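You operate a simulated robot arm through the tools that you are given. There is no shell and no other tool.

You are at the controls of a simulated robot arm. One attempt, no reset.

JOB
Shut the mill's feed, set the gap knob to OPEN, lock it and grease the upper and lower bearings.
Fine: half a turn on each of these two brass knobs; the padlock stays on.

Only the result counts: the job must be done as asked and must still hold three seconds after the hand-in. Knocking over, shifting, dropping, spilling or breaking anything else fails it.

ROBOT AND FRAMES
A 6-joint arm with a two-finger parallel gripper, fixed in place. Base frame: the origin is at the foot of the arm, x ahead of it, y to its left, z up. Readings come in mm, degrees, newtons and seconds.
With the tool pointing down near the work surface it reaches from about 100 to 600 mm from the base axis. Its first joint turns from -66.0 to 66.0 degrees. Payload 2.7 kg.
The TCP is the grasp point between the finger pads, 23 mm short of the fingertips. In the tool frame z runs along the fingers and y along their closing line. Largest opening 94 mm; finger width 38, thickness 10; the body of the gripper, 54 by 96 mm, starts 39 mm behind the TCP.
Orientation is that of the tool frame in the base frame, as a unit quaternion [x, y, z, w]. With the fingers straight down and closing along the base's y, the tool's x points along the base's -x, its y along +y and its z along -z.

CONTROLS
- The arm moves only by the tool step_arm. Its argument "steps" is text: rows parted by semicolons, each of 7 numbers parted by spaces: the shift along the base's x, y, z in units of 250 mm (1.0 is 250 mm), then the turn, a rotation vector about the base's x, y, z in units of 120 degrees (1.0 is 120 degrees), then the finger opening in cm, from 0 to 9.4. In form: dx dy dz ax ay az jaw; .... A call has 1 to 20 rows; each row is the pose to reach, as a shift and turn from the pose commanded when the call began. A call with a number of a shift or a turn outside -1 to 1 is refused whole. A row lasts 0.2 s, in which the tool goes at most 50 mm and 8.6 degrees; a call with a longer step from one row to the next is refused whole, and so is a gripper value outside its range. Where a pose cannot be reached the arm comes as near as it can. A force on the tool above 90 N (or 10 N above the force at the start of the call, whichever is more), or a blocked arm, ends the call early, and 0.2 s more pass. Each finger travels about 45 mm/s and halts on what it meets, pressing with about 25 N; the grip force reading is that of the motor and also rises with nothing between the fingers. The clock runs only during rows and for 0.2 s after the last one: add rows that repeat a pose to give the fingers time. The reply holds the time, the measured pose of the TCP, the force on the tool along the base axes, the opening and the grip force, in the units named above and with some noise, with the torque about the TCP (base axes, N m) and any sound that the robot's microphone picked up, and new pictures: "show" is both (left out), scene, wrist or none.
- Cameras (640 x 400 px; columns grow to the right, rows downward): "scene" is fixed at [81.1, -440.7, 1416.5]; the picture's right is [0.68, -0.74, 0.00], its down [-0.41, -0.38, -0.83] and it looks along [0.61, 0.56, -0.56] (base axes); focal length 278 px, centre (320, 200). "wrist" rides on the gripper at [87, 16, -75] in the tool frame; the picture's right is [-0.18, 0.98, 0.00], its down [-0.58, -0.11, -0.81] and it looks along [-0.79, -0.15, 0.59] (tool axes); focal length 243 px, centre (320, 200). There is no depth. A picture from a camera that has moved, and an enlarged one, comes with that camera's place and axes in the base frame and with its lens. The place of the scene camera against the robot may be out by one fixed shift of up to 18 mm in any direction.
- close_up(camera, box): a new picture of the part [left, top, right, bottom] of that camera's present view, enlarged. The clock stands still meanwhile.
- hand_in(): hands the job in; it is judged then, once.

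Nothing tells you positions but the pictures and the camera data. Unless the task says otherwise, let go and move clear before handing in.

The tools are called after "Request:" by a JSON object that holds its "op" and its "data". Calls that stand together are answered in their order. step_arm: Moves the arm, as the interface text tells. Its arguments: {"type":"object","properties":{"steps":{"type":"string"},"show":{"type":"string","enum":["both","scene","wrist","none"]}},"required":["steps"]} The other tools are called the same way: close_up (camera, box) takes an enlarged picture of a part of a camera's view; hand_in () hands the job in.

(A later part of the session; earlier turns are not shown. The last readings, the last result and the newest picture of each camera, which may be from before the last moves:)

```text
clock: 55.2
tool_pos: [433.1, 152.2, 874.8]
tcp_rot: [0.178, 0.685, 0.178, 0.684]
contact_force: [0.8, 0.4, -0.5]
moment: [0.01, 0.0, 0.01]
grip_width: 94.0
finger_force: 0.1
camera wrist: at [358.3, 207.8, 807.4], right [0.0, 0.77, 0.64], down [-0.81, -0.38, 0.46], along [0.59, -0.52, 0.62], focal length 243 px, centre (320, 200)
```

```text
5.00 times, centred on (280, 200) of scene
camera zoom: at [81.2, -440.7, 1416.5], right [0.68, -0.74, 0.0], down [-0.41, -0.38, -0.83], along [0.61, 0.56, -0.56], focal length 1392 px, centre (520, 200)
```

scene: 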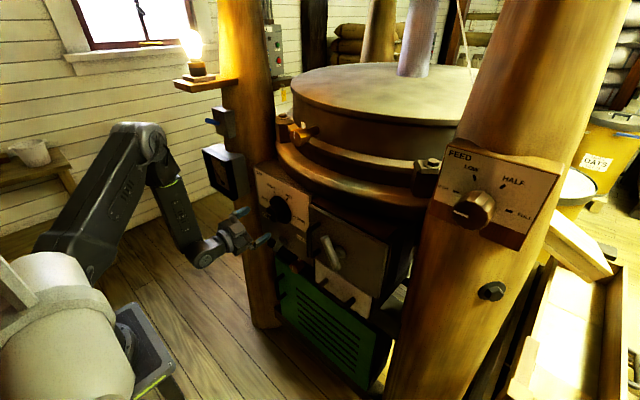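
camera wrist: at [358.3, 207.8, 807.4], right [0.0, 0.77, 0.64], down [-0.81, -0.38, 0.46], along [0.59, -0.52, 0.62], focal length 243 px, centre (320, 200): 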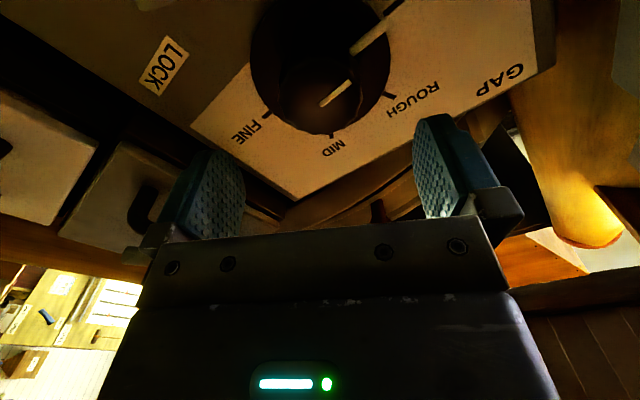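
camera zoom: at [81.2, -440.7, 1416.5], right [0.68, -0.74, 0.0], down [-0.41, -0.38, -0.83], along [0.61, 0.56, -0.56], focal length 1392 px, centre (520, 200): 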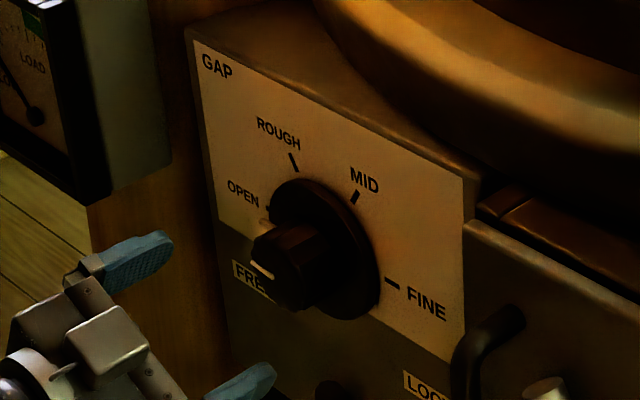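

Knob is back exactly on OPEN. To settle what the lever does, I'll flip it to the FREE side and test the knob there too.

Request:
{"op": "step_arm", "data": {"steps": "0 0 -0.18 0 0 0 8; 0 0 -0.36 0 0 0 6; 0 0 -0.54 0 0 0 5; 0.1 0 -0.54 0 0 0 5; 0.18 0 -0.54 0 0 0 5; 0.236 0 -0.54 0 0 0 5; 0.236 0 -0.54 0 0 0 4; 0.236 0 -0.54 0 0 0 3; 0.236 0 -0.54 0 0 0 1.5; 0.236 0 -0.54 0 0 0 1.5", "show": "wrist"}}

```text
clock: 57.4
tool_pos: [491.8, 150.0, 739.3]
tcp_rot: [0.178, 0.685, 0.178, 0.683]
contact_force: [4.7, -6.1, -4.6]
moment: [0.08, 0.09, -0.11]
grip_width: 21.8
finger_force: 44.6
camera wrist: at [417.7, 205.8, 670.9], right [0.0, 0.77, 0.64], down [-0.81, -0.38, 0.46], along [0.59, -0.52, 0.62], focal length 243 px, centre (320, 200)
```

wrist: 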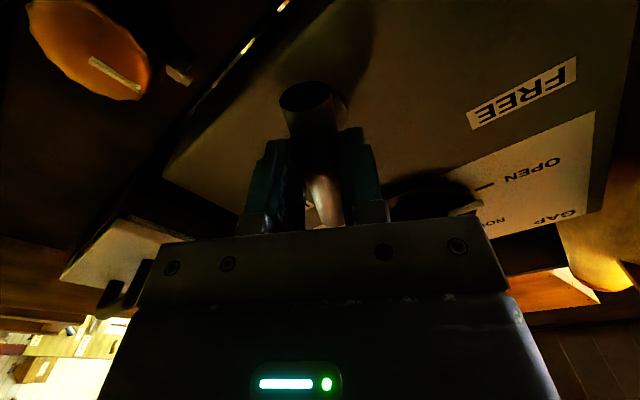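

Request:
{"op": "step_arm", "data": {"steps": "0 0 0 -0.06 0 0 1.5; 0 0 0 -0.12 0 0 1.5; 0 0 0 -0.18 0 0 1.5; 0 0 0 -0.24 0 0 1.5; 0 0 0 -0.3 0 0 1.5; 0 0 0 -0.36 0 0 1.5; 0 0 0 -0.42 0 0 1.5; 0 0 0 -0.48 0 0 1.5; 0 0 0 -0.49 0 0 1.5; 0 0 0 -0.47 0 0 3; 0 0 0 -0.47 0 0 4.5; 0 0 0 -0.47 0 0 5; -0.1 0 0 -0.47 0 0 5; -0.24 0 0 -0.47 0 0 5"}}

Request:
{"op": "close_up", "data": {"camera": "wrist", "box": [160, 0, 460, 240]}}

```text
clock: 60.4
tool_pos: [433.4, 151.8, 740.5]
tcp_rot: [-0.166, 0.688, -0.165, 0.687]
contact_force: [0.4, -0.2, -0.3]
moment: [0.03, -0.02, 0.0]
grip_width: 50.1
finger_force: 0.0
camera wrist: at [358.9, 125.6, 656.2], right [0.0, 0.96, -0.29], down [-0.81, 0.17, 0.57], along [0.59, 0.23, 0.77], focal length 243 px, centre (320, 200)
```

scene: 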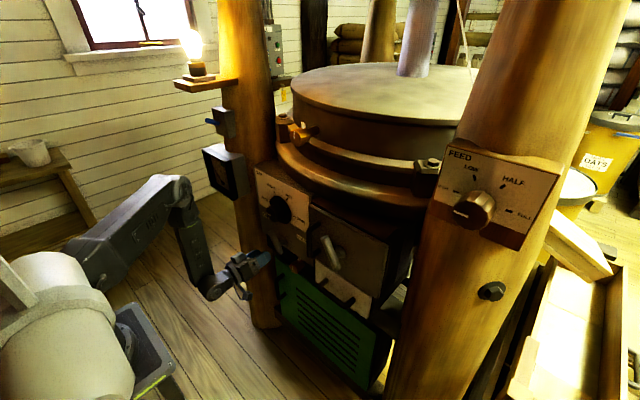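
wrist: 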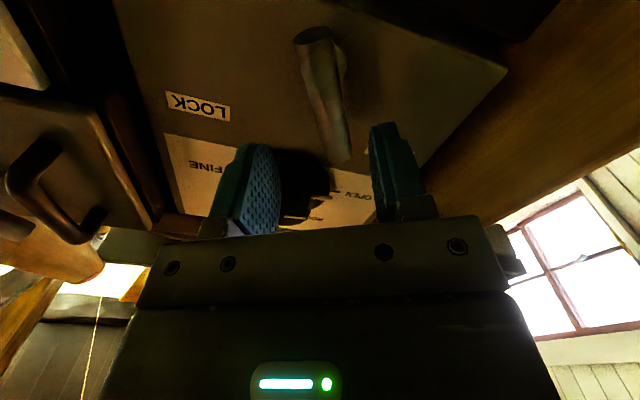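

```text
1.67 times, centred on (310, 120) of wrist
camera zoom: at [358.9, 125.6, 656.2], right [0.0, 0.96, -0.29], down [-0.81, 0.17, 0.57], along [0.59, 0.23, 0.77], focal length 404 px, centre (337, 333)
```

zoom: 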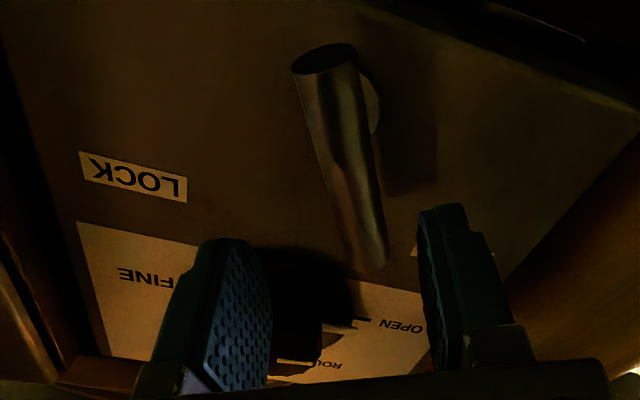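

The lever now points at FREE. I go up and test the knob gently.

Request:
{"op": "step_arm", "data": {"steps": "0 0 0.18 0 0 0 7; 0 0 0.36 0 0 0 9.4; 0 0.003 0.54 0 0 0 9.4; 0.1 0.003 0.54 0 0 0 9.4; 0.2 0.003 0.54 0 0 0 9.4; 0.275 0.003 0.54 0 0 0 9.4; 0.275 0.003 0.54 0 0 0 7.5; 0.275 0.003 0.54 0 0 0 6; 0.275 0.003 0.54 0 0 0 4.5; 0.275 0.003 0.54 0 0 0 3.5; 0.275 0.003 0.54 0 0 0 3.5", "show": "wrist"}}

Request:
{"op": "step_arm", "data": {"steps": "0 0 0 0.03 0 0 3.5; 0 0 0 0.06 0 0 3.5", "show": "wrist"}}

```text
clock: 62.8
tool_pos: [502.7, 151.1, 875.1]
tcp_rot: [-0.166, 0.688, -0.167, 0.687]
contact_force: [4.5, -9.4, 4.3]
moment: [-0.03, -0.07, 0.18]
grip_width: 53.4
finger_force: 44.8
camera wrist: at [427.7, 126.0, 790.2], right [0.0, 0.96, -0.29], down [-0.81, 0.17, 0.57], along [0.59, 0.23, 0.77], focal length 243 px, centre (320, 200)
```

wrist: 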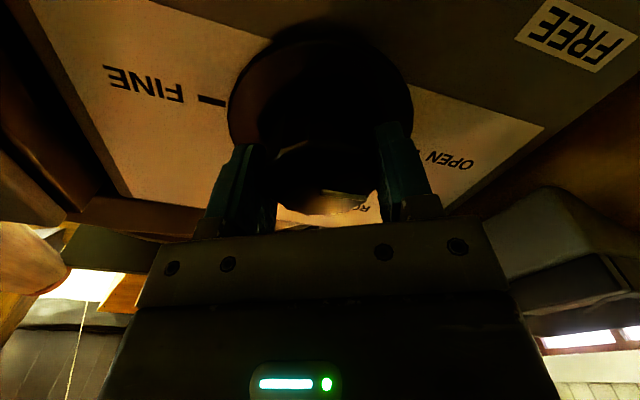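

```text
clock: 63.4
tool_pos: [502.2, 150.4, 875.6]
tcp_rot: [-0.122, 0.697, -0.122, 0.696]
contact_force: [21.2, -16.4, -1.7]
moment: [-0.02, -0.81, 1.02]
grip_width: 53.5
finger_force: 45.0
camera wrist: at [427.6, 137.0, 787.8], right [0.0, 0.99, -0.16], down [-0.81, 0.1, 0.59], along [0.59, 0.13, 0.79], focal length 243 px, centre (320, 200)
```

wrist: 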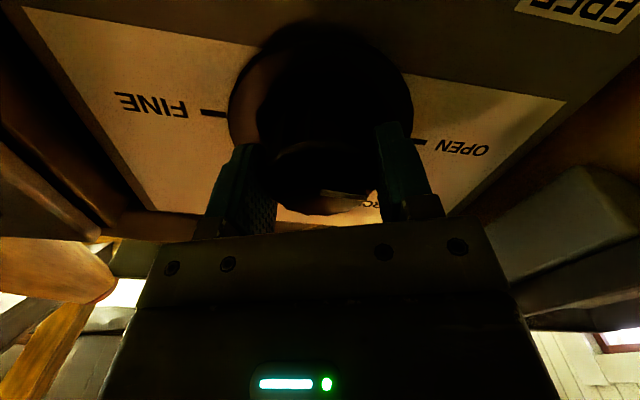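

The knob is free in both lever positions, so the label decides: LOCK. I return the knob to OPEN now while the lever is FREE, and release.

Request:
{"op": "step_arm", "data": {"steps": "0 0 0 -0.03 0 0 3.5; 0 0 0 -0.062 0 0 3.5; 0 0 0 -0.062 0 0 3.5; 0 0 0 -0.062 0 0 6; 0 0 0 -0.062 0 0 8; 0 0 0 -0.062 0 0 9.4; -0.1 0 0 -0.062 0 0 9.4; -0.2 0 0 -0.062 0 0 9.4; -0.28 0 0 -0.062 0 0 9.4", "show": "wrist"}}

Request:
{"op": "close_up", "data": {"camera": "wrist", "box": [200, 0, 500, 190]}}

Request:
{"op": "close_up", "data": {"camera": "scene", "box": [240, 160, 320, 240]}}

```text
clock: 65.4
tool_pos: [430.7, 153.0, 874.5]
tcp_rot: [-0.169, 0.687, -0.168, 0.686]
contact_force: [1.0, 0.1, -0.8]
moment: [-0.01, 0.04, 0.02]
grip_width: 94.0
finger_force: 0.0
camera wrist: at [355.6, 127.3, 790.1], right [0.0, 0.96, -0.29], down [-0.81, 0.17, 0.57], along [0.59, 0.23, 0.77], focal length 243 px, centre (320, 200)
```

wrist: 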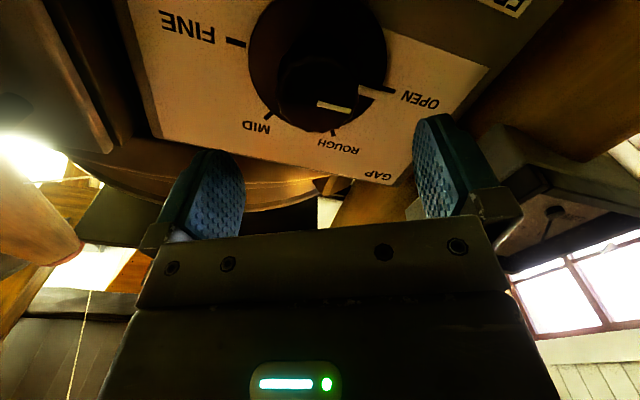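

```text
2.11 times, centred on (350, 95) of wrist
camera zoom: at [355.6, 127.3, 790.1], right [0.0, 0.96, -0.29], down [-0.81, 0.17, 0.57], along [0.59, 0.23, 0.77], focal length 511 px, centre (257, 421)
```

zoom: 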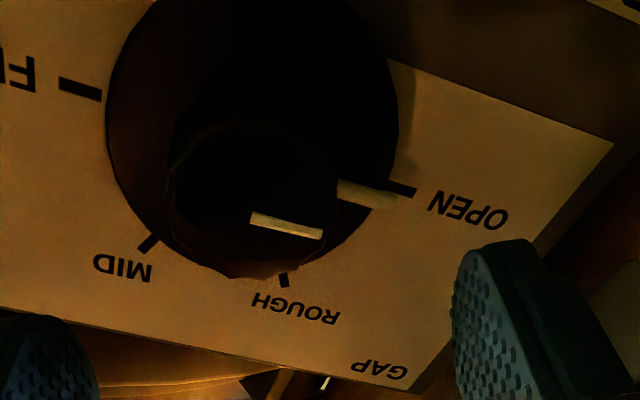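

```text
5.00 times, centred on (280, 200) of scene
camera zoom: at [81.2, -440.7, 1416.5], right [0.68, -0.74, 0.0], down [-0.41, -0.38, -0.83], along [0.61, 0.56, -0.56], focal length 1392 px, centre (520, 200)
```

zoom: 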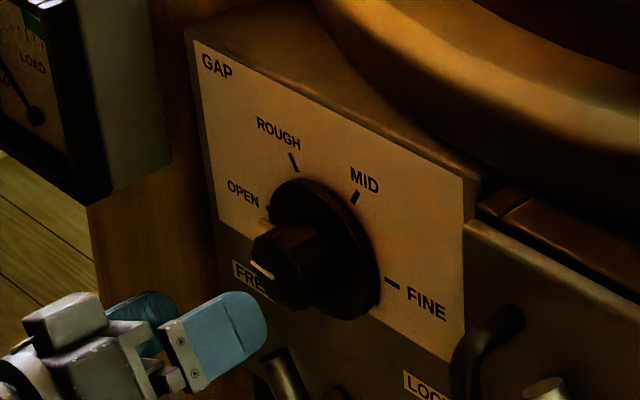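

Knob is on OPEN. Now I throw the lever from FREE to LOCK.

Request:
{"op": "step_arm", "data": {"steps": "0 0 -0.18 0 0 0 8; 0 0 -0.36 0 0 0 6; 0 -0.004 -0.54 -0.012 0 0 5; 0.1 -0.004 -0.54 -0.012 0 0 5; 0.18 -0.004 -0.54 -0.012 0 0 5; 0.245 -0.004 -0.54 -0.012 0 0 5; 0.245 -0.004 -0.54 -0.012 0 0 4; 0.245 -0.004 -0.54 -0.012 0 0 3; 0.245 -0.004 -0.54 -0.012 0 0 1.5; 0.245 -0.004 -0.54 -0.012 0 0 1.5", "show": "wrist"}}

Request:
{"op": "step_arm", "data": {"steps": "0 0 0 0.06 0 0 1.5; 0 0 0 0.12 0 0 1.5; 0 0 0 0.18 0 0 1.5; 0 0 0 0.24 0 0 1.5; 0 0 0 0.3 0 0 1.5; 0 0 0 0.36 0 0 1.5; 0 0 0 0.42 0 0 1.5; 0 0 0 0.48 0 0 1.5; 0 0 0 0.5 0 0 1.5; 0 0 0 0.5 0 0 1.5", "show": "wrist"}}

```text
clock: 67.6
tool_pos: [490.2, 154.6, 739.1]
tcp_rot: [-0.179, 0.686, -0.174, 0.684]
contact_force: [7.1, 15.0, -11.3]
moment: [-0.02, 0.51, 0.2]
grip_width: 21.7
finger_force: 44.9
camera wrist: at [416.0, 125.5, 655.7], right [-0.01, 0.95, -0.31], down [-0.8, 0.18, 0.57], along [0.59, 0.26, 0.76], focal length 243 px, centre (320, 200)
```

wrist: 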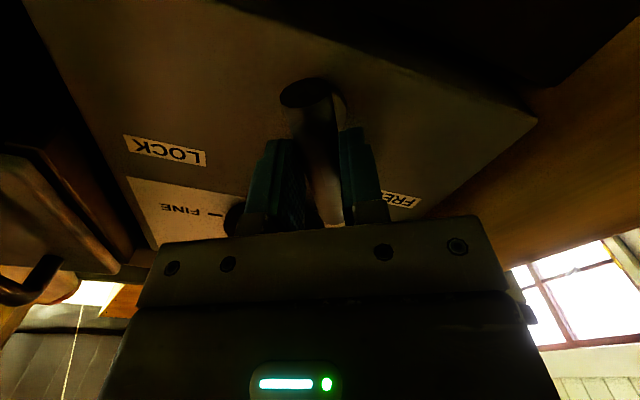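

```text
clock: 69.8
tool_pos: [491.4, 150.0, 738.8]
tcp_rot: [0.19, 0.683, 0.187, 0.68]
contact_force: [-29.4, -8.1, 4.4]
moment: [-1.31, -0.4, -0.31]
grip_width: 21.7
finger_force: 44.8
camera wrist: at [416.6, 207.6, 673.2], right [0.01, 0.75, 0.66], down [-0.81, -0.39, 0.45], along [0.59, -0.54, 0.6], focal length 243 px, centre (320, 200)
```

wrist: 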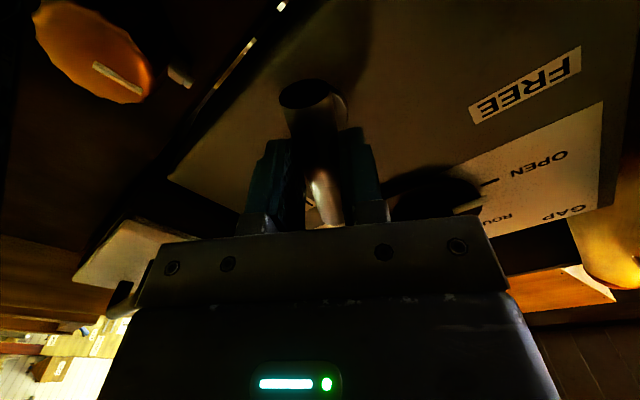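

Lever is against its LOCK stop. I release it, back off, and drop to look at the lower brass knob.

Request:
{"op": "step_arm", "data": {"steps": "0 0 0 -0.015 0 0 3; 0 0 0 -0.015 0 0 4.5; 0 0 0 -0.015 0 0 5; -0.08 0 0 -0.015 0 0 5; -0.18 0 0 -0.015 0 0 5; -0.24 0 0 -0.015 0 0 5; -0.24 -0.1 -0.12 -0.015 0 0 5; -0.24 -0.2 -0.25 -0.015 0 0 5; -0.24 -0.22 -0.34 -0.015 0 0 5"}}

Request:
{"op": "close_up", "data": {"camera": "wrist", "box": [140, 0, 460, 200]}}

Request:
{"op": "close_up", "data": {"camera": "scene", "box": [240, 210, 340, 300]}}

```text
clock: 71.8
tool_pos: [432.5, 97.9, 654.9]
tcp_rot: [0.178, 0.684, 0.179, 0.684]
contact_force: [0.4, 0.8, 0.1]
moment: [0.03, 0.01, 0.0]
grip_width: 50.1
finger_force: 0.1
camera wrist: at [357.8, 153.6, 587.0], right [0.0, 0.77, 0.64], down [-0.81, -0.38, 0.45], along [0.59, -0.52, 0.62], focal length 243 px, centre (320, 200)
```

scene: 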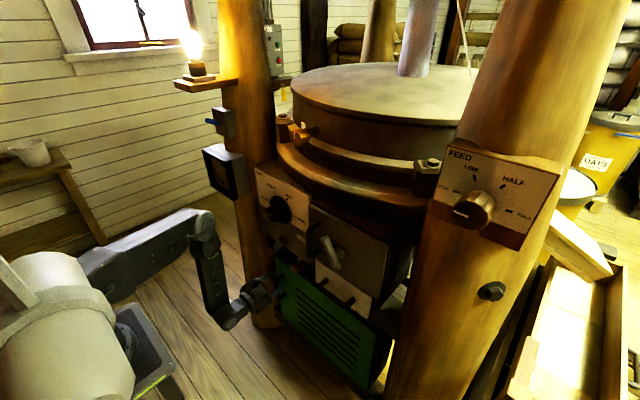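
wrist: 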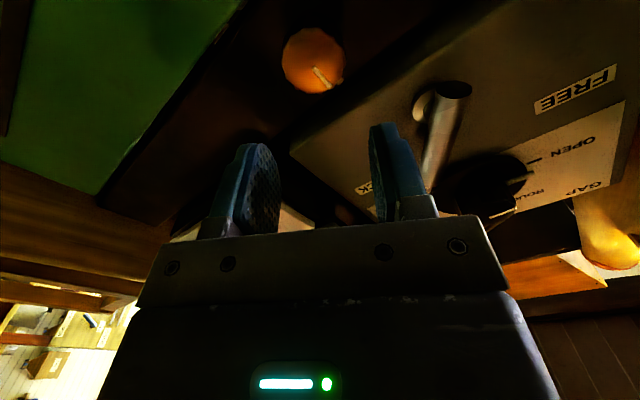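

```text
2.00 times, centred on (300, 100) of wrist
camera zoom: at [357.8, 153.6, 587.0], right [0.0, 0.77, 0.64], down [-0.81, -0.38, 0.45], along [0.59, -0.52, 0.62], focal length 485 px, centre (360, 400)
```

zoom: 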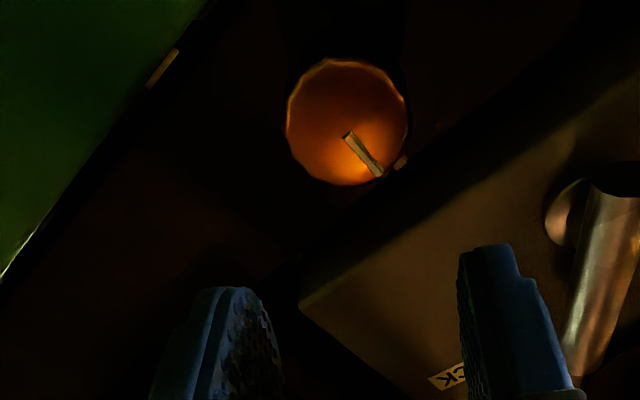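

```text
4.44 times, centred on (290, 255) of scene
camera zoom: at [81.1, -440.7, 1416.5], right [0.68, -0.74, 0.0], down [-0.41, -0.38, -0.83], along [0.61, 0.56, -0.56], focal length 1238 px, centre (453, -44)
```

zoom: 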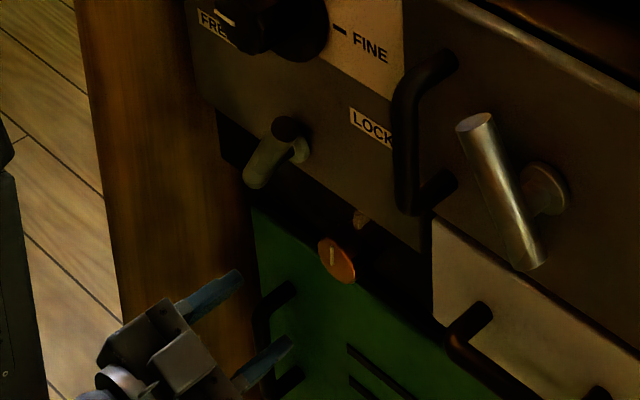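

The lower knob's cap is at about (531, 100, 644), about 43 mm across, facing the arm, with clear space under the gap box. I line up on its axis and wind the wrist back to -90° so a half turn clockwise fits in one stroke.

Request:
{"op": "step_arm", "data": {"steps": "0 0 0 -0.06 0 0 5; 0 0 -0.01 -0.125 0 0 5; 0 0.01 -0.02 -0.19 0 0 5; 0 0.01 -0.03 -0.255 0 0 5.5; 0 0.01 -0.04 -0.32 0 0 6; 0 0.01 -0.044 -0.385 0 0 6.5; 0 0.01 -0.044 -0.45 0 0 6.5; 0 0.01 -0.044 -0.515 0 0 6.5; 0 0.01 -0.044 -0.58 0 0 6.5; 0 0.01 -0.044 -0.645 0 0 6.5; 0 0.01 -0.044 -0.71 0 0 6.5; 0 0.01 -0.044 -0.775 0 0 6.5; 0 0.01 -0.044 -0.84 0 0 6.5; 0 0.01 -0.044 -0.905 0 0 6.5; 0 0.01 -0.044 -0.97 0 0 6.5; 0 0.01 -0.044 -0.995 0 0 6.5"}}

Request:
{"op": "close_up", "data": {"camera": "wrist", "box": [200, 0, 440, 180]}}

```text
clock: 75.2
tool_pos: [432.9, 99.9, 644.2]
tcp_rot: [0.501, -0.5, 0.502, -0.498]
contact_force: [0.6, -0.8, 0.2]
moment: [-0.04, -0.01, 0.02]
grip_width: 64.8
finger_force: 0.0
camera wrist: at [357.9, 12.1, 627.7], right [0.0, 0.18, -0.98], down [-0.81, 0.58, 0.11], along [0.59, 0.79, 0.14], focal length 243 px, centre (320, 200)
```

scene: 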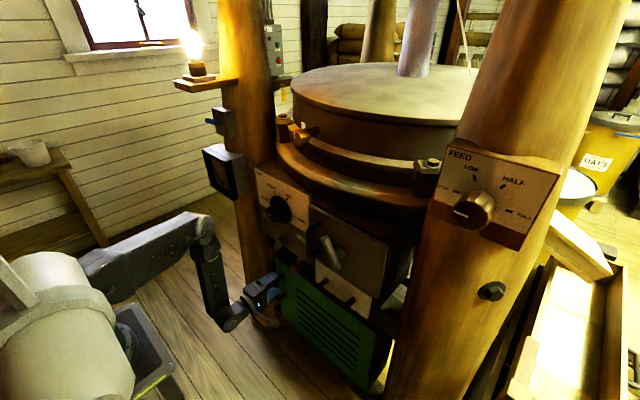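
wrist: 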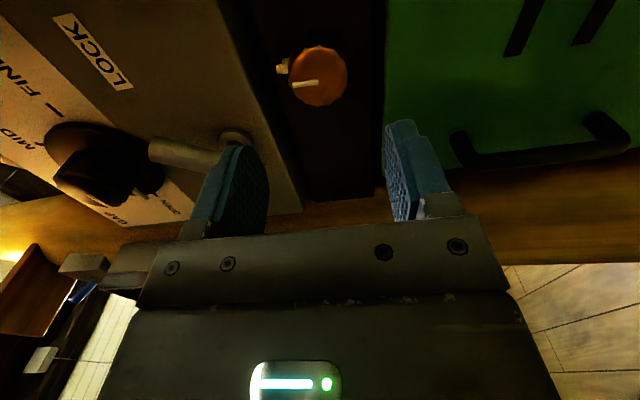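

```text
2.22 times, centred on (320, 90) of wrist
camera zoom: at [357.9, 12.1, 627.7], right [0.0, 0.18, -0.98], down [-0.81, 0.58, 0.11], along [0.59, 0.79, 0.14], focal length 539 px, centre (320, 444)
```

zoom: 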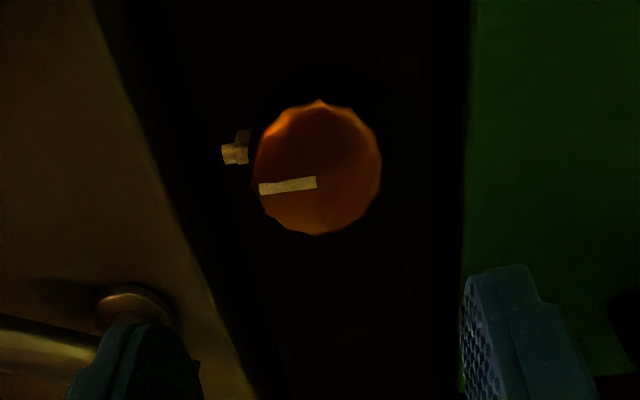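

Reached. The cap centre refines to (535, 99, 644) and a fixed mark stands behind it at x≈559, so I'll grip only the front part of the knob.

Request:
{"op": "step_arm", "data": {"steps": "0.1 -0.003 0 0 0 0 6.5; 0.2 -0.003 0 0 0 0 6.5; 0.3 -0.003 0 0 0 0 6.5; 0.386 -0.003 0 0 0 0 6.5; 0.386 -0.003 0 0 0 0 6.5"}}

Request:
{"op": "close_up", "data": {"camera": "wrist", "box": [200, 0, 440, 220]}}

```text
clock: 76.4
tool_pos: [527.2, 97.7, 641.1]
tcp_rot: [-0.5, 0.501, -0.501, 0.499]
contact_force: [0.2, -0.3, -0.4]
moment: [0.02, 0.03, 0.03]
grip_width: 65.2
finger_force: 0.0
camera wrist: at [453.0, 11.8, 626.2], right [0.0, 0.18, -0.98], down [-0.81, 0.58, 0.11], along [0.59, 0.79, 0.15], focal length 243 px, centre (320, 200)
```

scene: 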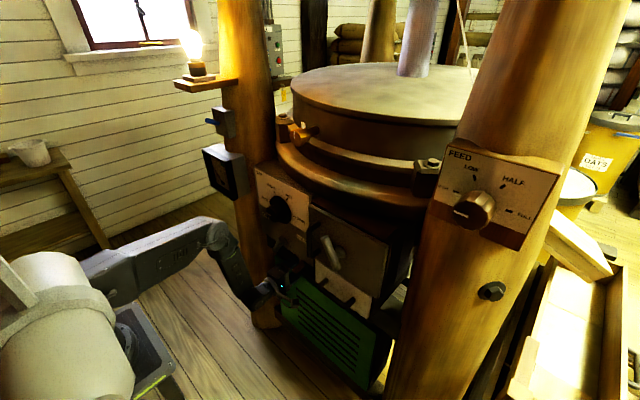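
wrist: 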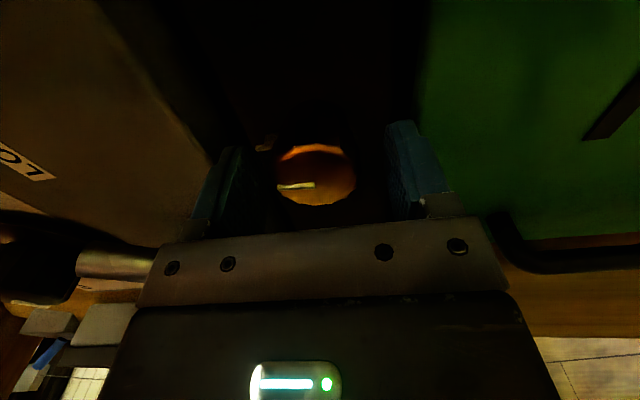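

```text
1.82 times, centred on (320, 110) of wrist
camera zoom: at [453.0, 11.8, 626.2], right [0.0, 0.18, -0.98], down [-0.81, 0.58, 0.11], along [0.59, 0.79, 0.15], focal length 441 px, centre (320, 364)
```

zoom: 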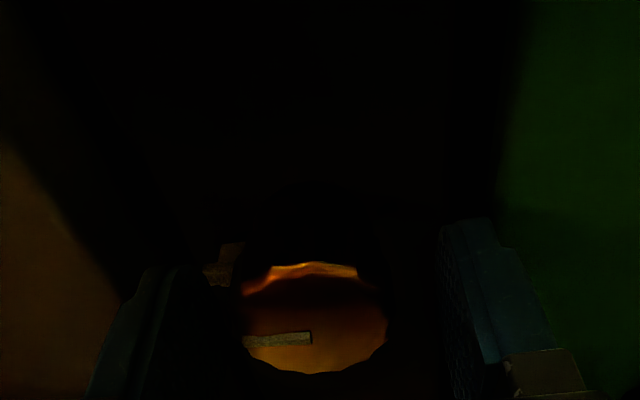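

I trim up 3 mm to centre on the knob and close.

Request:
{"op": "step_arm", "data": {"steps": "0.01 0.006 0.012 0 0 0 6.5; 0.01 0.006 0.012 0 0 0 5.5; 0.01 0.006 0.012 0 0 0 4.5; 0.01 0.006 0.012 0 0 0 3.5; 0.01 0.006 0.012 0 0 0 3; 0.01 0.006 0.012 0 0 0 3", "show": "wrist"}}

```text
clock: 77.8
tool_pos: [530.3, 99.8, 645.1]
tcp_rot: [-0.501, 0.501, -0.5, 0.498]
contact_force: [6.7, 0.8, -9.7]
moment: [0.03, 0.02, 0.01]
grip_width: 43.8
finger_force: 45.1
camera wrist: at [455.6, 13.2, 628.9], right [0.0, 0.18, -0.98], down [-0.81, 0.58, 0.11], along [0.59, 0.79, 0.15], focal length 243 px, centre (320, 200)
```

wrist: 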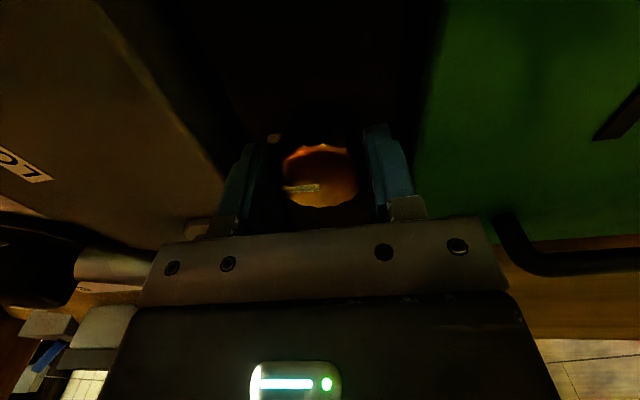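

Grip is good. First quarter turn clockwise.

Request:
{"op": "step_arm", "data": {"steps": "0 0 -0.004 0.0625 0 0 3; 0 0 -0.004 0.125 0 0 3; 0 0 -0.004 0.1875 0 0 3; 0 0 -0.004 0.25 0 0 3; 0 0 -0.004 0.3125 0 0 3; 0 0 -0.004 0.375 0 0 3; 0 0 -0.004 0.4375 0 0 3; 0 0 -0.004 0.5 0 0 3; 0 0 -0.004 0.5625 0 0 3; 0 0 -0.004 0.625 0 0 3; 0 0 -0.004 0.6875 0 0 3; 0 0 -0.004 0.75 0 0 3"}}

Request:
{"op": "close_up", "data": {"camera": "wrist", "box": [200, 50, 440, 250]}}

```text
clock: 80.4
tool_pos: [530.6, 99.2, 645.4]
tcp_rot: [0.0, 0.708, 0.0, 0.706]
contact_force: [-34.1, 7.9, 6.9]
moment: [0.01, -0.07, -0.24]
grip_width: 44.0
finger_force: 45.0
camera wrist: at [455.7, 115.5, 558.7], right [0.0, 0.98, 0.18], down [-0.8, -0.11, 0.58], along [0.59, -0.15, 0.79], focal length 243 px, centre (320, 200)
```

scene: 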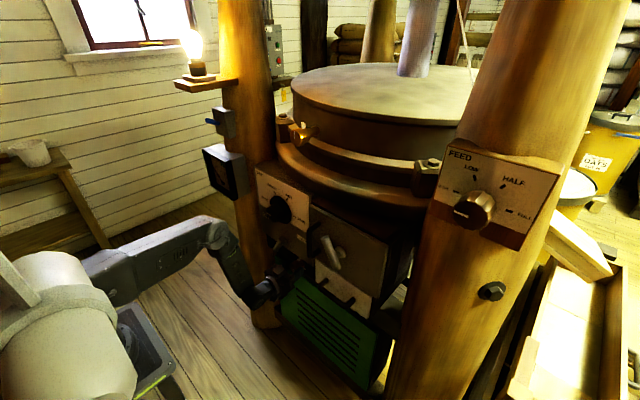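
wrist: 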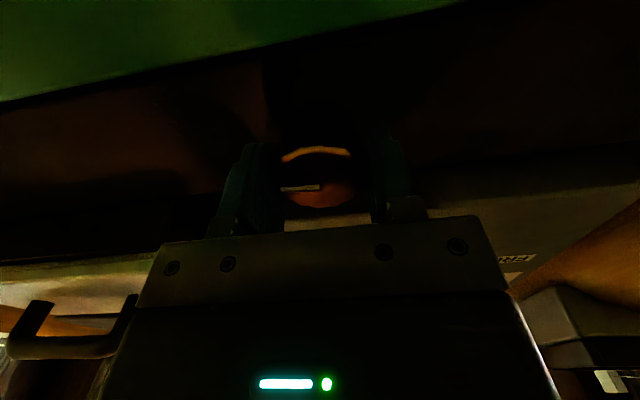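

```text
2.00 times, centred on (320, 150) of wrist
camera zoom: at [455.7, 115.5, 558.7], right [0.0, 0.98, 0.18], down [-0.8, -0.11, 0.58], along [0.59, -0.15, 0.79], focal length 485 px, centre (320, 300)
```

zoom: 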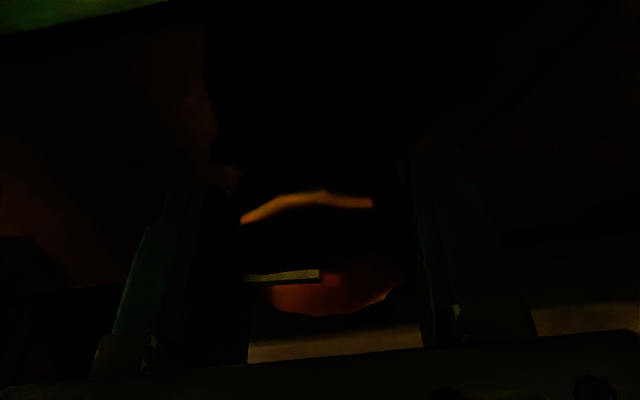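

Turning fine; there's some axial push, so I ease back 2 mm and complete the second quarter.

Request:
{"op": "step_arm", "data": {"steps": "-0.008 0 0 0.0625 0 0 3; -0.008 0 0 0.125 0 0 3; -0.008 0 0 0.1875 0 0 3; -0.008 0 0 0.25 0 0 3; -0.008 0 0 0.3125 0 0 3; -0.008 0 0 0.375 0 0 3; -0.008 0 0 0.4375 0 0 3; -0.008 0 0 0.5 0 0 3; -0.008 0 0 0.5625 0 0 3; -0.008 0 0 0.625 0 0 3; -0.008 0 0 0.6875 0 0 3; -0.008 0 0 0.75 0 0 3"}}

Request:
{"op": "close_up", "data": {"camera": "wrist", "box": [200, 50, 440, 250]}}

```text
clock: 83.0
tool_pos: [529.2, 100.6, 645.5]
tcp_rot: [0.501, 0.5, 0.5, 0.499]
contact_force: [35.7, -5.5, -24.6]
moment: [-0.01, -0.45, 0.2]
grip_width: 43.8
finger_force: 44.8
camera wrist: at [455.4, 185.5, 661.3], right [0.0, -0.19, 0.98], down [-0.81, -0.58, -0.11], along [0.59, -0.79, -0.15], focal length 243 px, centre (320, 200)
```

scene: 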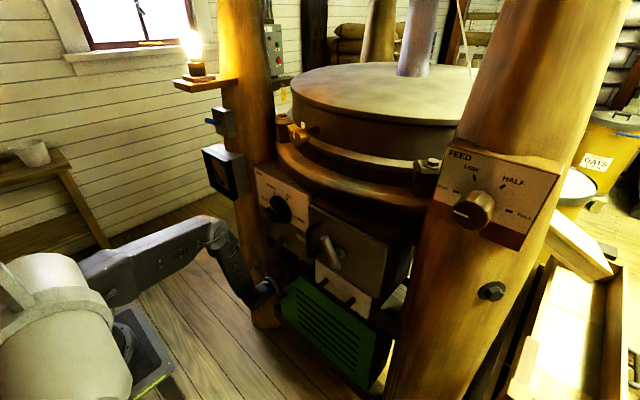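
wrist: 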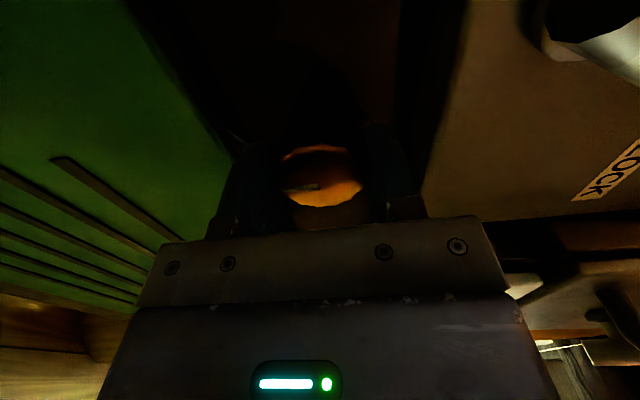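

```text
2.00 times, centred on (320, 150) of wrist
camera zoom: at [455.4, 185.5, 661.3], right [0.0, -0.19, 0.98], down [-0.81, -0.58, -0.11], along [0.59, -0.79, -0.15], focal length 485 px, centre (320, 300)
```

zoom: 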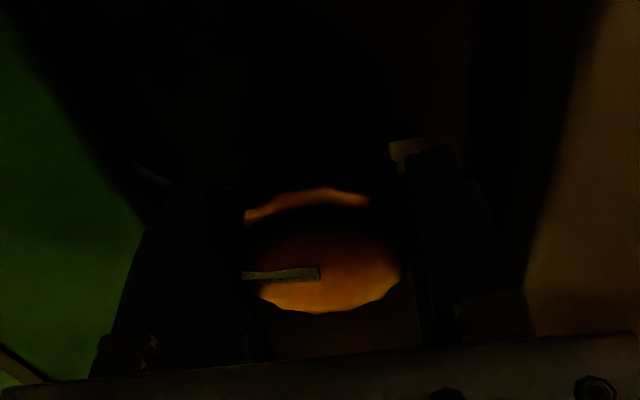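

The knob's mark is now opposite the fixed mark — half a turn done. I release and back off.

Request:
{"op": "step_arm", "data": {"steps": "0 0 0 0 0 0 5; 0 0 0 0 0 0 6.5; 0 0 0 0 0 0 6.5; -0.1 0 0 0 0 0 6.5; -0.2 0 0 0 0 0 6.5; -0.3 0 0 0 0 0 6.5; -0.38 0 0 0 0 0 6.5"}}

Request:
{"op": "close_up", "data": {"camera": "wrist", "box": [200, 0, 440, 180]}}

Request:
{"op": "close_up", "data": {"camera": "scene", "box": [240, 210, 340, 300]}}

```text
clock: 84.6
tool_pos: [435.1, 98.4, 644.1]
tcp_rot: [0.499, 0.501, 0.5, 0.5]
contact_force: [-0.2, 0.0, 0.6]
moment: [0.07, 0.0, 0.01]
grip_width: 65.1
finger_force: 0.0
camera wrist: at [359.8, 184.4, 659.9], right [0.0, -0.18, 0.98], down [-0.81, -0.58, -0.11], along [0.59, -0.79, -0.15], focal length 243 px, centre (320, 200)
```

scene: 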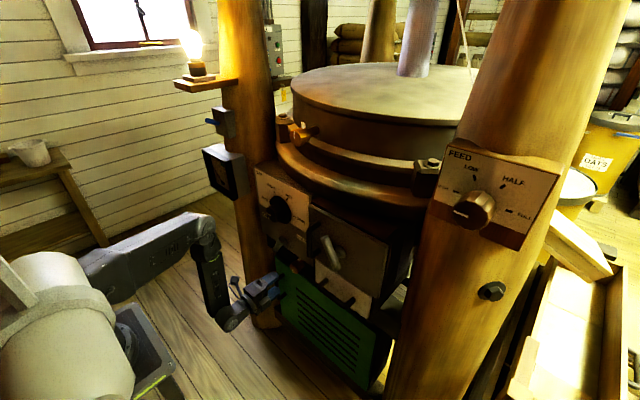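
wrist: 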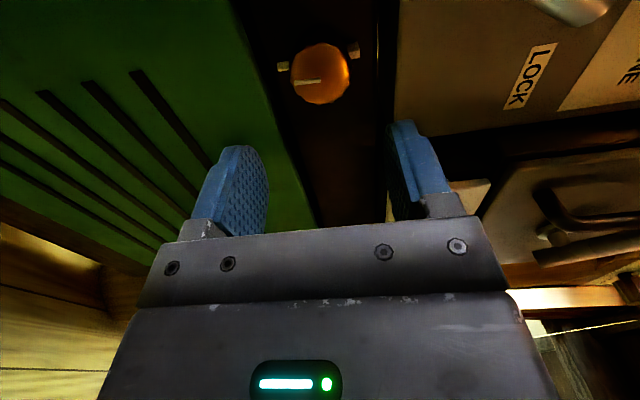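

```text
2.22 times, centred on (320, 90) of wrist
camera zoom: at [359.8, 184.4, 659.9], right [0.0, -0.18, 0.98], down [-0.81, -0.58, -0.11], along [0.59, -0.79, -0.15], focal length 539 px, centre (320, 444)
```

zoom: 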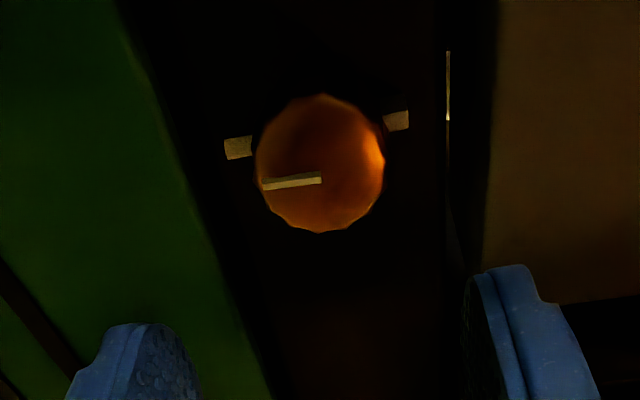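

```text
4.44 times, centred on (290, 255) of scene
camera zoom: at [81.2, -440.7, 1416.5], right [0.68, -0.74, 0.0], down [-0.41, -0.38, -0.83], along [0.61, 0.56, -0.56], focal length 1238 px, centre (453, -44)
```

zoom: 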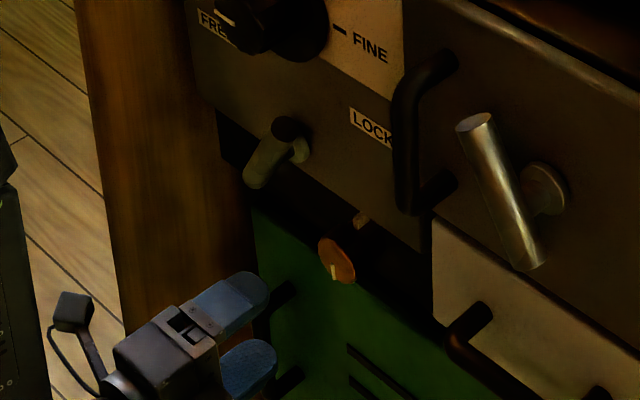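

Both marks show the lower knob at exactly half a turn. Now I tilt the tool down and travel up toward the upper brass knob, which I place near (528, 58, 1147).

Request:
{"op": "step_arm", "data": {"steps": "0 0 0.1 0 0.065 0 6.5; 0 0 0.22 0 0.13 0 6.5; 0 -0.01 0.34 0 0.195 0 6.5; -0.02 -0.01 0.46 0 0.26 0 6.5; -0.06 -0.02 0.58 0 0.325 0 6.5; -0.12 -0.04 0.72 0 0.39 0 6.5; -0.19 -0.06 0.86 0 0.45 0 6.5; -0.25 -0.1 0.99 0 0.45 0 6.5"}}

```text
clock: 86.4
tool_pos: [371.2, 75.1, 890.5]
tcp_rot: [0.672, 0.674, 0.219, 0.217]
contact_force: [-0.9, -0.1, -0.2]
moment: [0.0, 0.02, -0.01]
grip_width: 65.0
finger_force: 0.0
camera wrist: at [340.0, 160.3, 960.4], right [0.8, -0.18, 0.58], down [-0.56, -0.58, 0.59], along [0.23, -0.79, -0.57], focal length 243 px, centre (320, 200)
```

scene: 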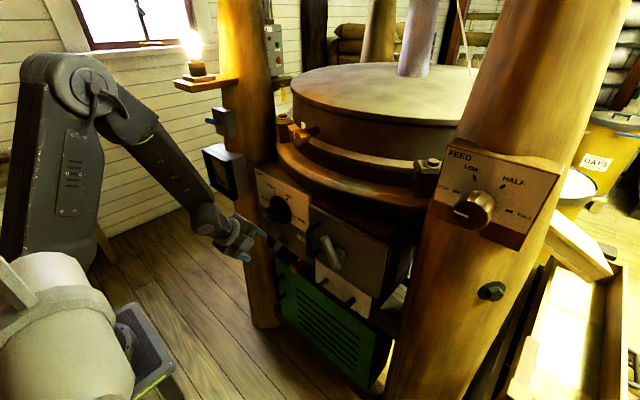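
wrist: 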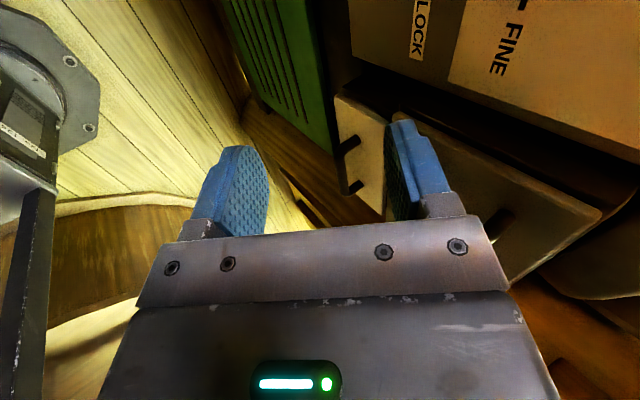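

Request:
{"op": "step_arm", "data": {"steps": "-0.04 -0.02 0.16 0 0 0 6.5; -0.07 -0.05 0.34 0 0 0 6.5; -0.08 -0.08 0.53 0 0 0 6.5; -0.08 -0.09 0.72 0 0 0 6.5; -0.06 -0.09 0.9 0 0 0 6.5; -0.04 -0.08 0.99 0 0 0 6.5"}}

```text
clock: 87.8
tool_pos: [360.8, 93.0, 1125.7]
tcp_rot: [0.674, 0.668, 0.212, 0.234]
contact_force: [-0.7, -0.3, -0.1]
moment: [-0.02, 0.0, 0.02]
grip_width: 65.1
finger_force: 0.1
out of reach, approached as far as the arm can: row 3, 4, 5, 6
camera wrist: at [330.3, 182.0, 1191.4], right [0.78, -0.18, 0.59], down [-0.58, -0.55, 0.6], along [0.22, -0.81, -0.54], focal length 243 px, centre (320, 200)
```

scene: 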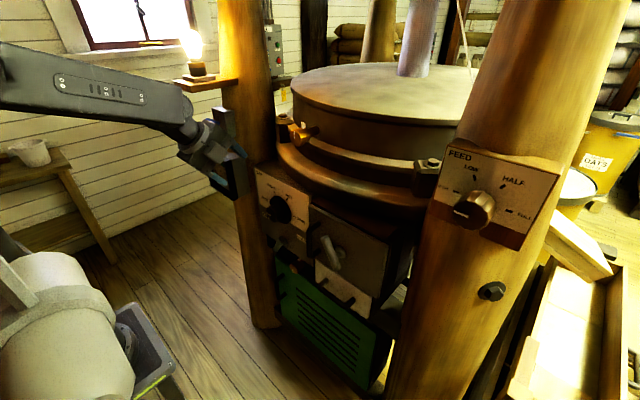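
wrist: 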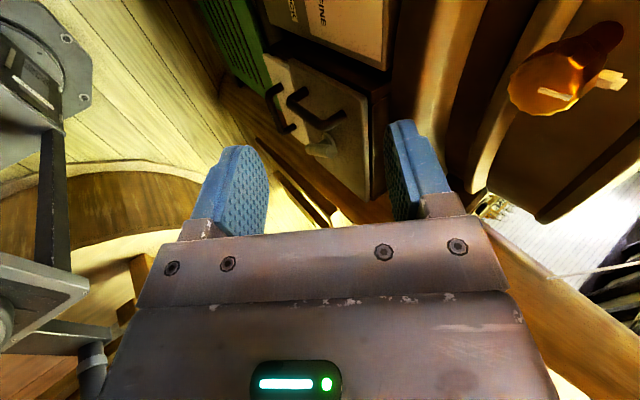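

The brass knob is visible ahead. I bring the tool level in front of it.

Request:
{"op": "step_arm", "data": {"steps": "0.04 -0.02 0.02 0.001 -0.06 0.002 6.5; 0.08 -0.04 0.04 0.002 -0.12 0.004 6.5; 0.14 -0.06 0.06 0.003 -0.18 0.006 6.5; 0.2 -0.08 0.08 0.004 -0.24 0.008 6.5; 0.26 -0.1 0.085 0.005 -0.3 0.01 6.5; 0.32 -0.12 0.085 0.006 -0.37 0.012 6.5; 0.376 -0.13 0.085 0.008 -0.444 0.014 6.5"}}

```text
refused: row 7 steps farther than a row can; nothing moved
```

Request:
{"op": "step_arm", "data": {"steps": "0.04 -0.02 0.02 0.001 -0.06 0.002 6.5; 0.08 -0.04 0.04 0.002 -0.12 0.004 6.5; 0.14 -0.06 0.06 0.003 -0.18 0.006 6.5; 0.2 -0.08 0.08 0.004 -0.24 0.008 6.5; 0.26 -0.1 0.085 0.005 -0.3 0.01 6.5; 0.32 -0.12 0.085 0.006 -0.36 0.012 6.5; 0.376 -0.13 0.085 0.007 -0.41 0.013 6.5; 0.376 -0.13 0.085 0.008 -0.444 0.014 6.5"}}

```text
clock: 89.6
tool_pos: [452.4, 60.9, 1146.9]
tcp_rot: [0.493, 0.511, 0.507, 0.488]
contact_force: [0.6, 0.0, 0.1]
moment: [0.01, 0.04, 0.02]
grip_width: 64.9
finger_force: 0.1
out of reach, approached as far as the arm can: row 4, 5
camera wrist: at [374.6, 145.2, 1163.5], right [0.02, -0.18, 0.98], down [-0.79, -0.61, -0.1], along [0.62, -0.77, -0.15], focal length 243 px, centre (320, 200)
```

scene: 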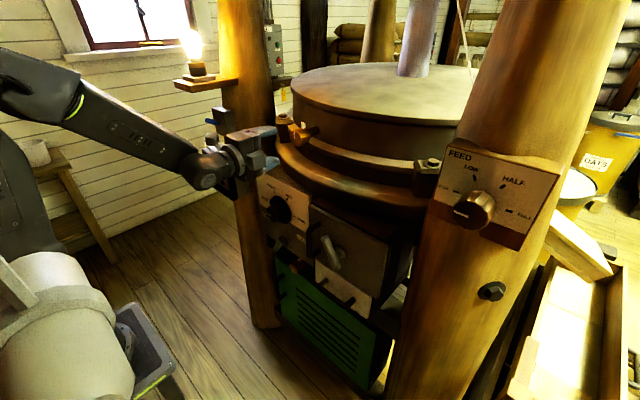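
wrist: 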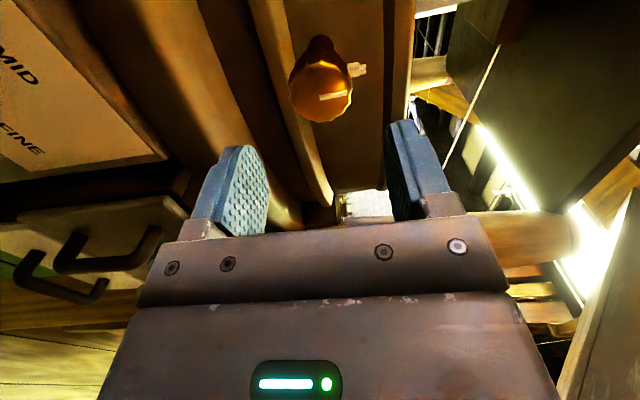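

Request:
{"op": "close_up", "data": {"camera": "wrist", "box": [180, 0, 440, 200]}}

Request:
{"op": "close_up", "data": {"camera": "scene", "box": [180, 80, 340, 200]}}

```text
2.00 times, centred on (310, 100) of wrist
camera zoom: at [374.6, 145.2, 1163.5], right [0.02, -0.18, 0.98], down [-0.79, -0.61, -0.1], along [0.62, -0.77, -0.15], focal length 485 px, centre (340, 400)
```

zoom: 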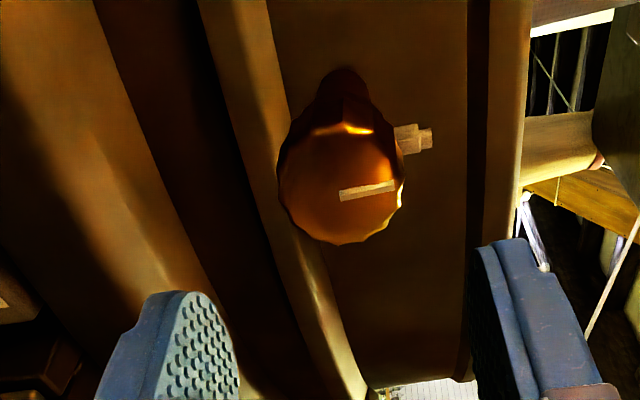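

```text
3.33 times, centred on (260, 140) of scene
camera zoom: at [81.2, -440.7, 1416.5], right [0.68, -0.74, 0.0], down [-0.41, -0.38, -0.83], along [0.61, 0.56, -0.56], focal length 928 px, centre (520, 400)
```

zoom: 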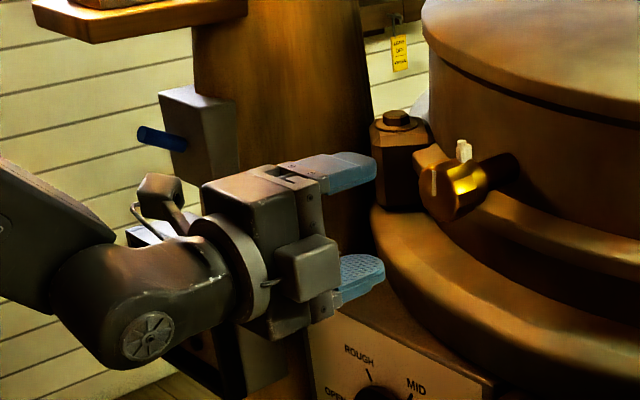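

The upper cap is at about (542, 58, 1145) facing the arm; the mill's rings lie further back (x>550, below z 1050–1120), so there is room. I unwind the wrist to -90° for another single half-turn stroke.

Request:
{"op": "step_arm", "data": {"steps": "0.02 -0.004 0 -0.0626 -0.0014 -0.0009 6.5; 0.04 -0.008 -0.004 -0.1251 -0.0029 -0.0018 6.5; 0.05 -0.012 -0.008 -0.1877 -0.0043 -0.0026 6.5; 0.05 -0.012 -0.008 -0.2503 -0.0057 -0.0035 6.5; 0.05 -0.012 -0.008 -0.3128 -0.0072 -0.0044 6.5; 0.05 -0.012 -0.008 -0.3754 -0.0086 -0.0053 6.5; 0.05 -0.012 -0.008 -0.438 -0.01 -0.0061 6.5; 0.05 -0.012 -0.008 -0.5005 -0.0115 -0.007 6.5; 0.05 -0.012 -0.008 -0.5631 -0.0129 -0.0079 6.5; 0.05 -0.012 -0.008 -0.6257 -0.0143 -0.0088 6.5; 0.05 -0.012 -0.008 -0.6882 -0.0158 -0.0096 6.5; 0.05 -0.012 -0.008 -0.7508 -0.0172 -0.0105 6.5"}}

Request:
{"op": "close_up", "data": {"camera": "wrist", "box": [200, 0, 440, 180]}}

```text
clock: 92.2
tool_pos: [462.8, 59.3, 1144.0]
tcp_rot: [0.0, 0.706, -0.003, 0.708]
contact_force: [-0.9, 0.0, 0.0]
moment: [0.02, 0.02, 0.01]
grip_width: 65.0
finger_force: 0.0
camera wrist: at [389.5, 75.6, 1057.3], right [0.0, 0.98, 0.18], down [-0.81, -0.1, 0.58], along [0.59, -0.15, 0.79], focal length 243 px, centre (320, 200)
```

scene: 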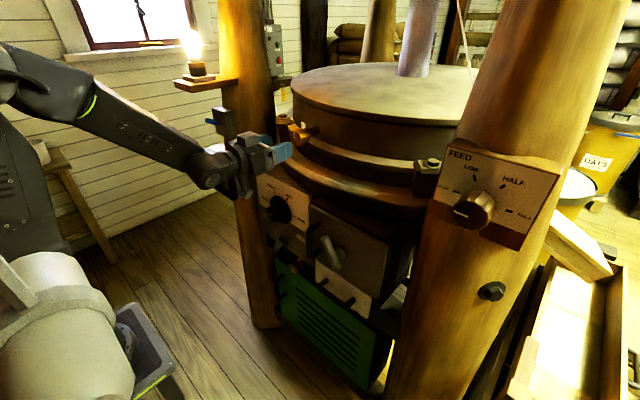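
wrist: 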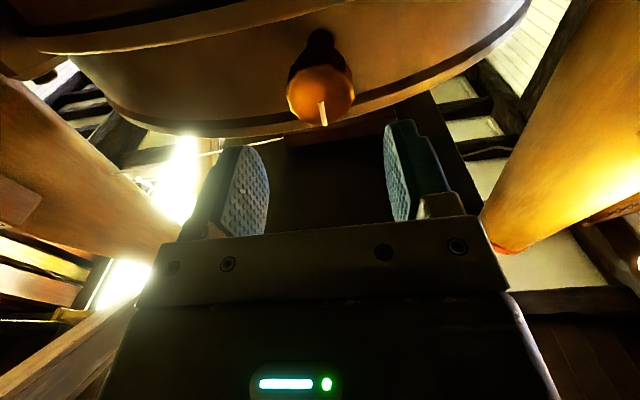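

```text
2.22 times, centred on (320, 90) of wrist
camera zoom: at [389.5, 75.6, 1057.3], right [0.0, 0.98, 0.18], down [-0.81, -0.1, 0.58], along [0.59, -0.15, 0.79], focal length 539 px, centre (320, 444)
```

zoom: 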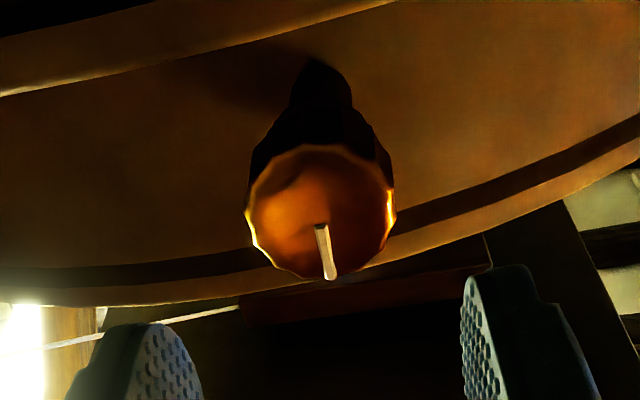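

Request:
{"op": "step_arm", "data": {"steps": "0 0 0 -0.0625 0 0 6.5; 0 0 0 -0.125 0 0 6.5; 0 0 0 -0.1875 0 0 6.5; 0 0 0 -0.25 0 0 6.5; 0 0 0 -0.3125 0 0 6.5; 0 0 0 -0.375 0 0 6.5; 0 0 0 -0.4375 0 0 6.5; 0 0 0 -0.5 0 0 6.5; 0 0 0 -0.5625 0 0 6.5; 0 0 0 -0.625 0 0 6.5; 0 0 0 -0.6875 0 0 6.5; 0 0 0 -0.75 0 0 6.5", "show": "wrist"}}

Request:
{"op": "close_up", "data": {"camera": "wrist", "box": [200, 0, 440, 180]}}

```text
clock: 94.8
tool_pos: [462.8, 60.9, 1144.5]
tcp_rot: [0.501, -0.498, 0.501, -0.5]
contact_force: [-0.2, 0.8, 1.0]
moment: [0.01, -0.01, 0.01]
grip_width: 65.1
finger_force: 0.0
camera wrist: at [389.4, -27.4, 1128.2], right [0.0, 0.18, -0.98], down [-0.81, 0.58, 0.1], along [0.59, 0.79, 0.15], focal length 243 px, centre (320, 200)
```

wrist: 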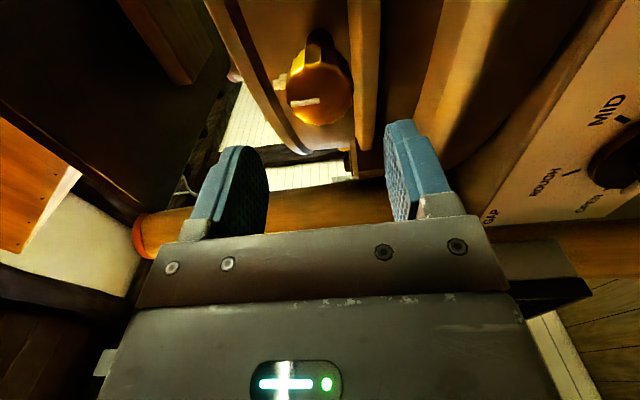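

```text
2.22 times, centred on (320, 90) of wrist
camera zoom: at [389.4, -27.4, 1128.2], right [0.0, 0.18, -0.98], down [-0.81, 0.58, 0.1], along [0.59, 0.79, 0.15], focal length 539 px, centre (320, 444)
```

zoom: 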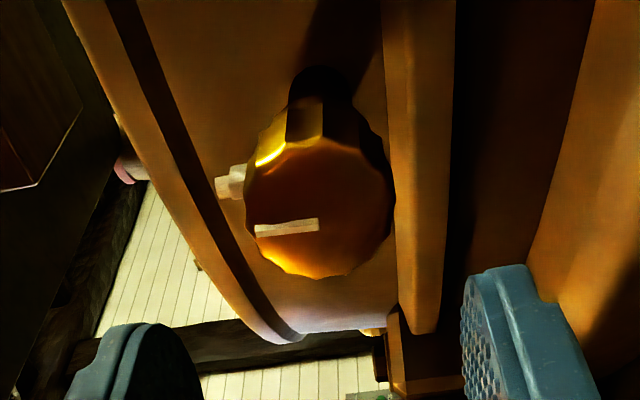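

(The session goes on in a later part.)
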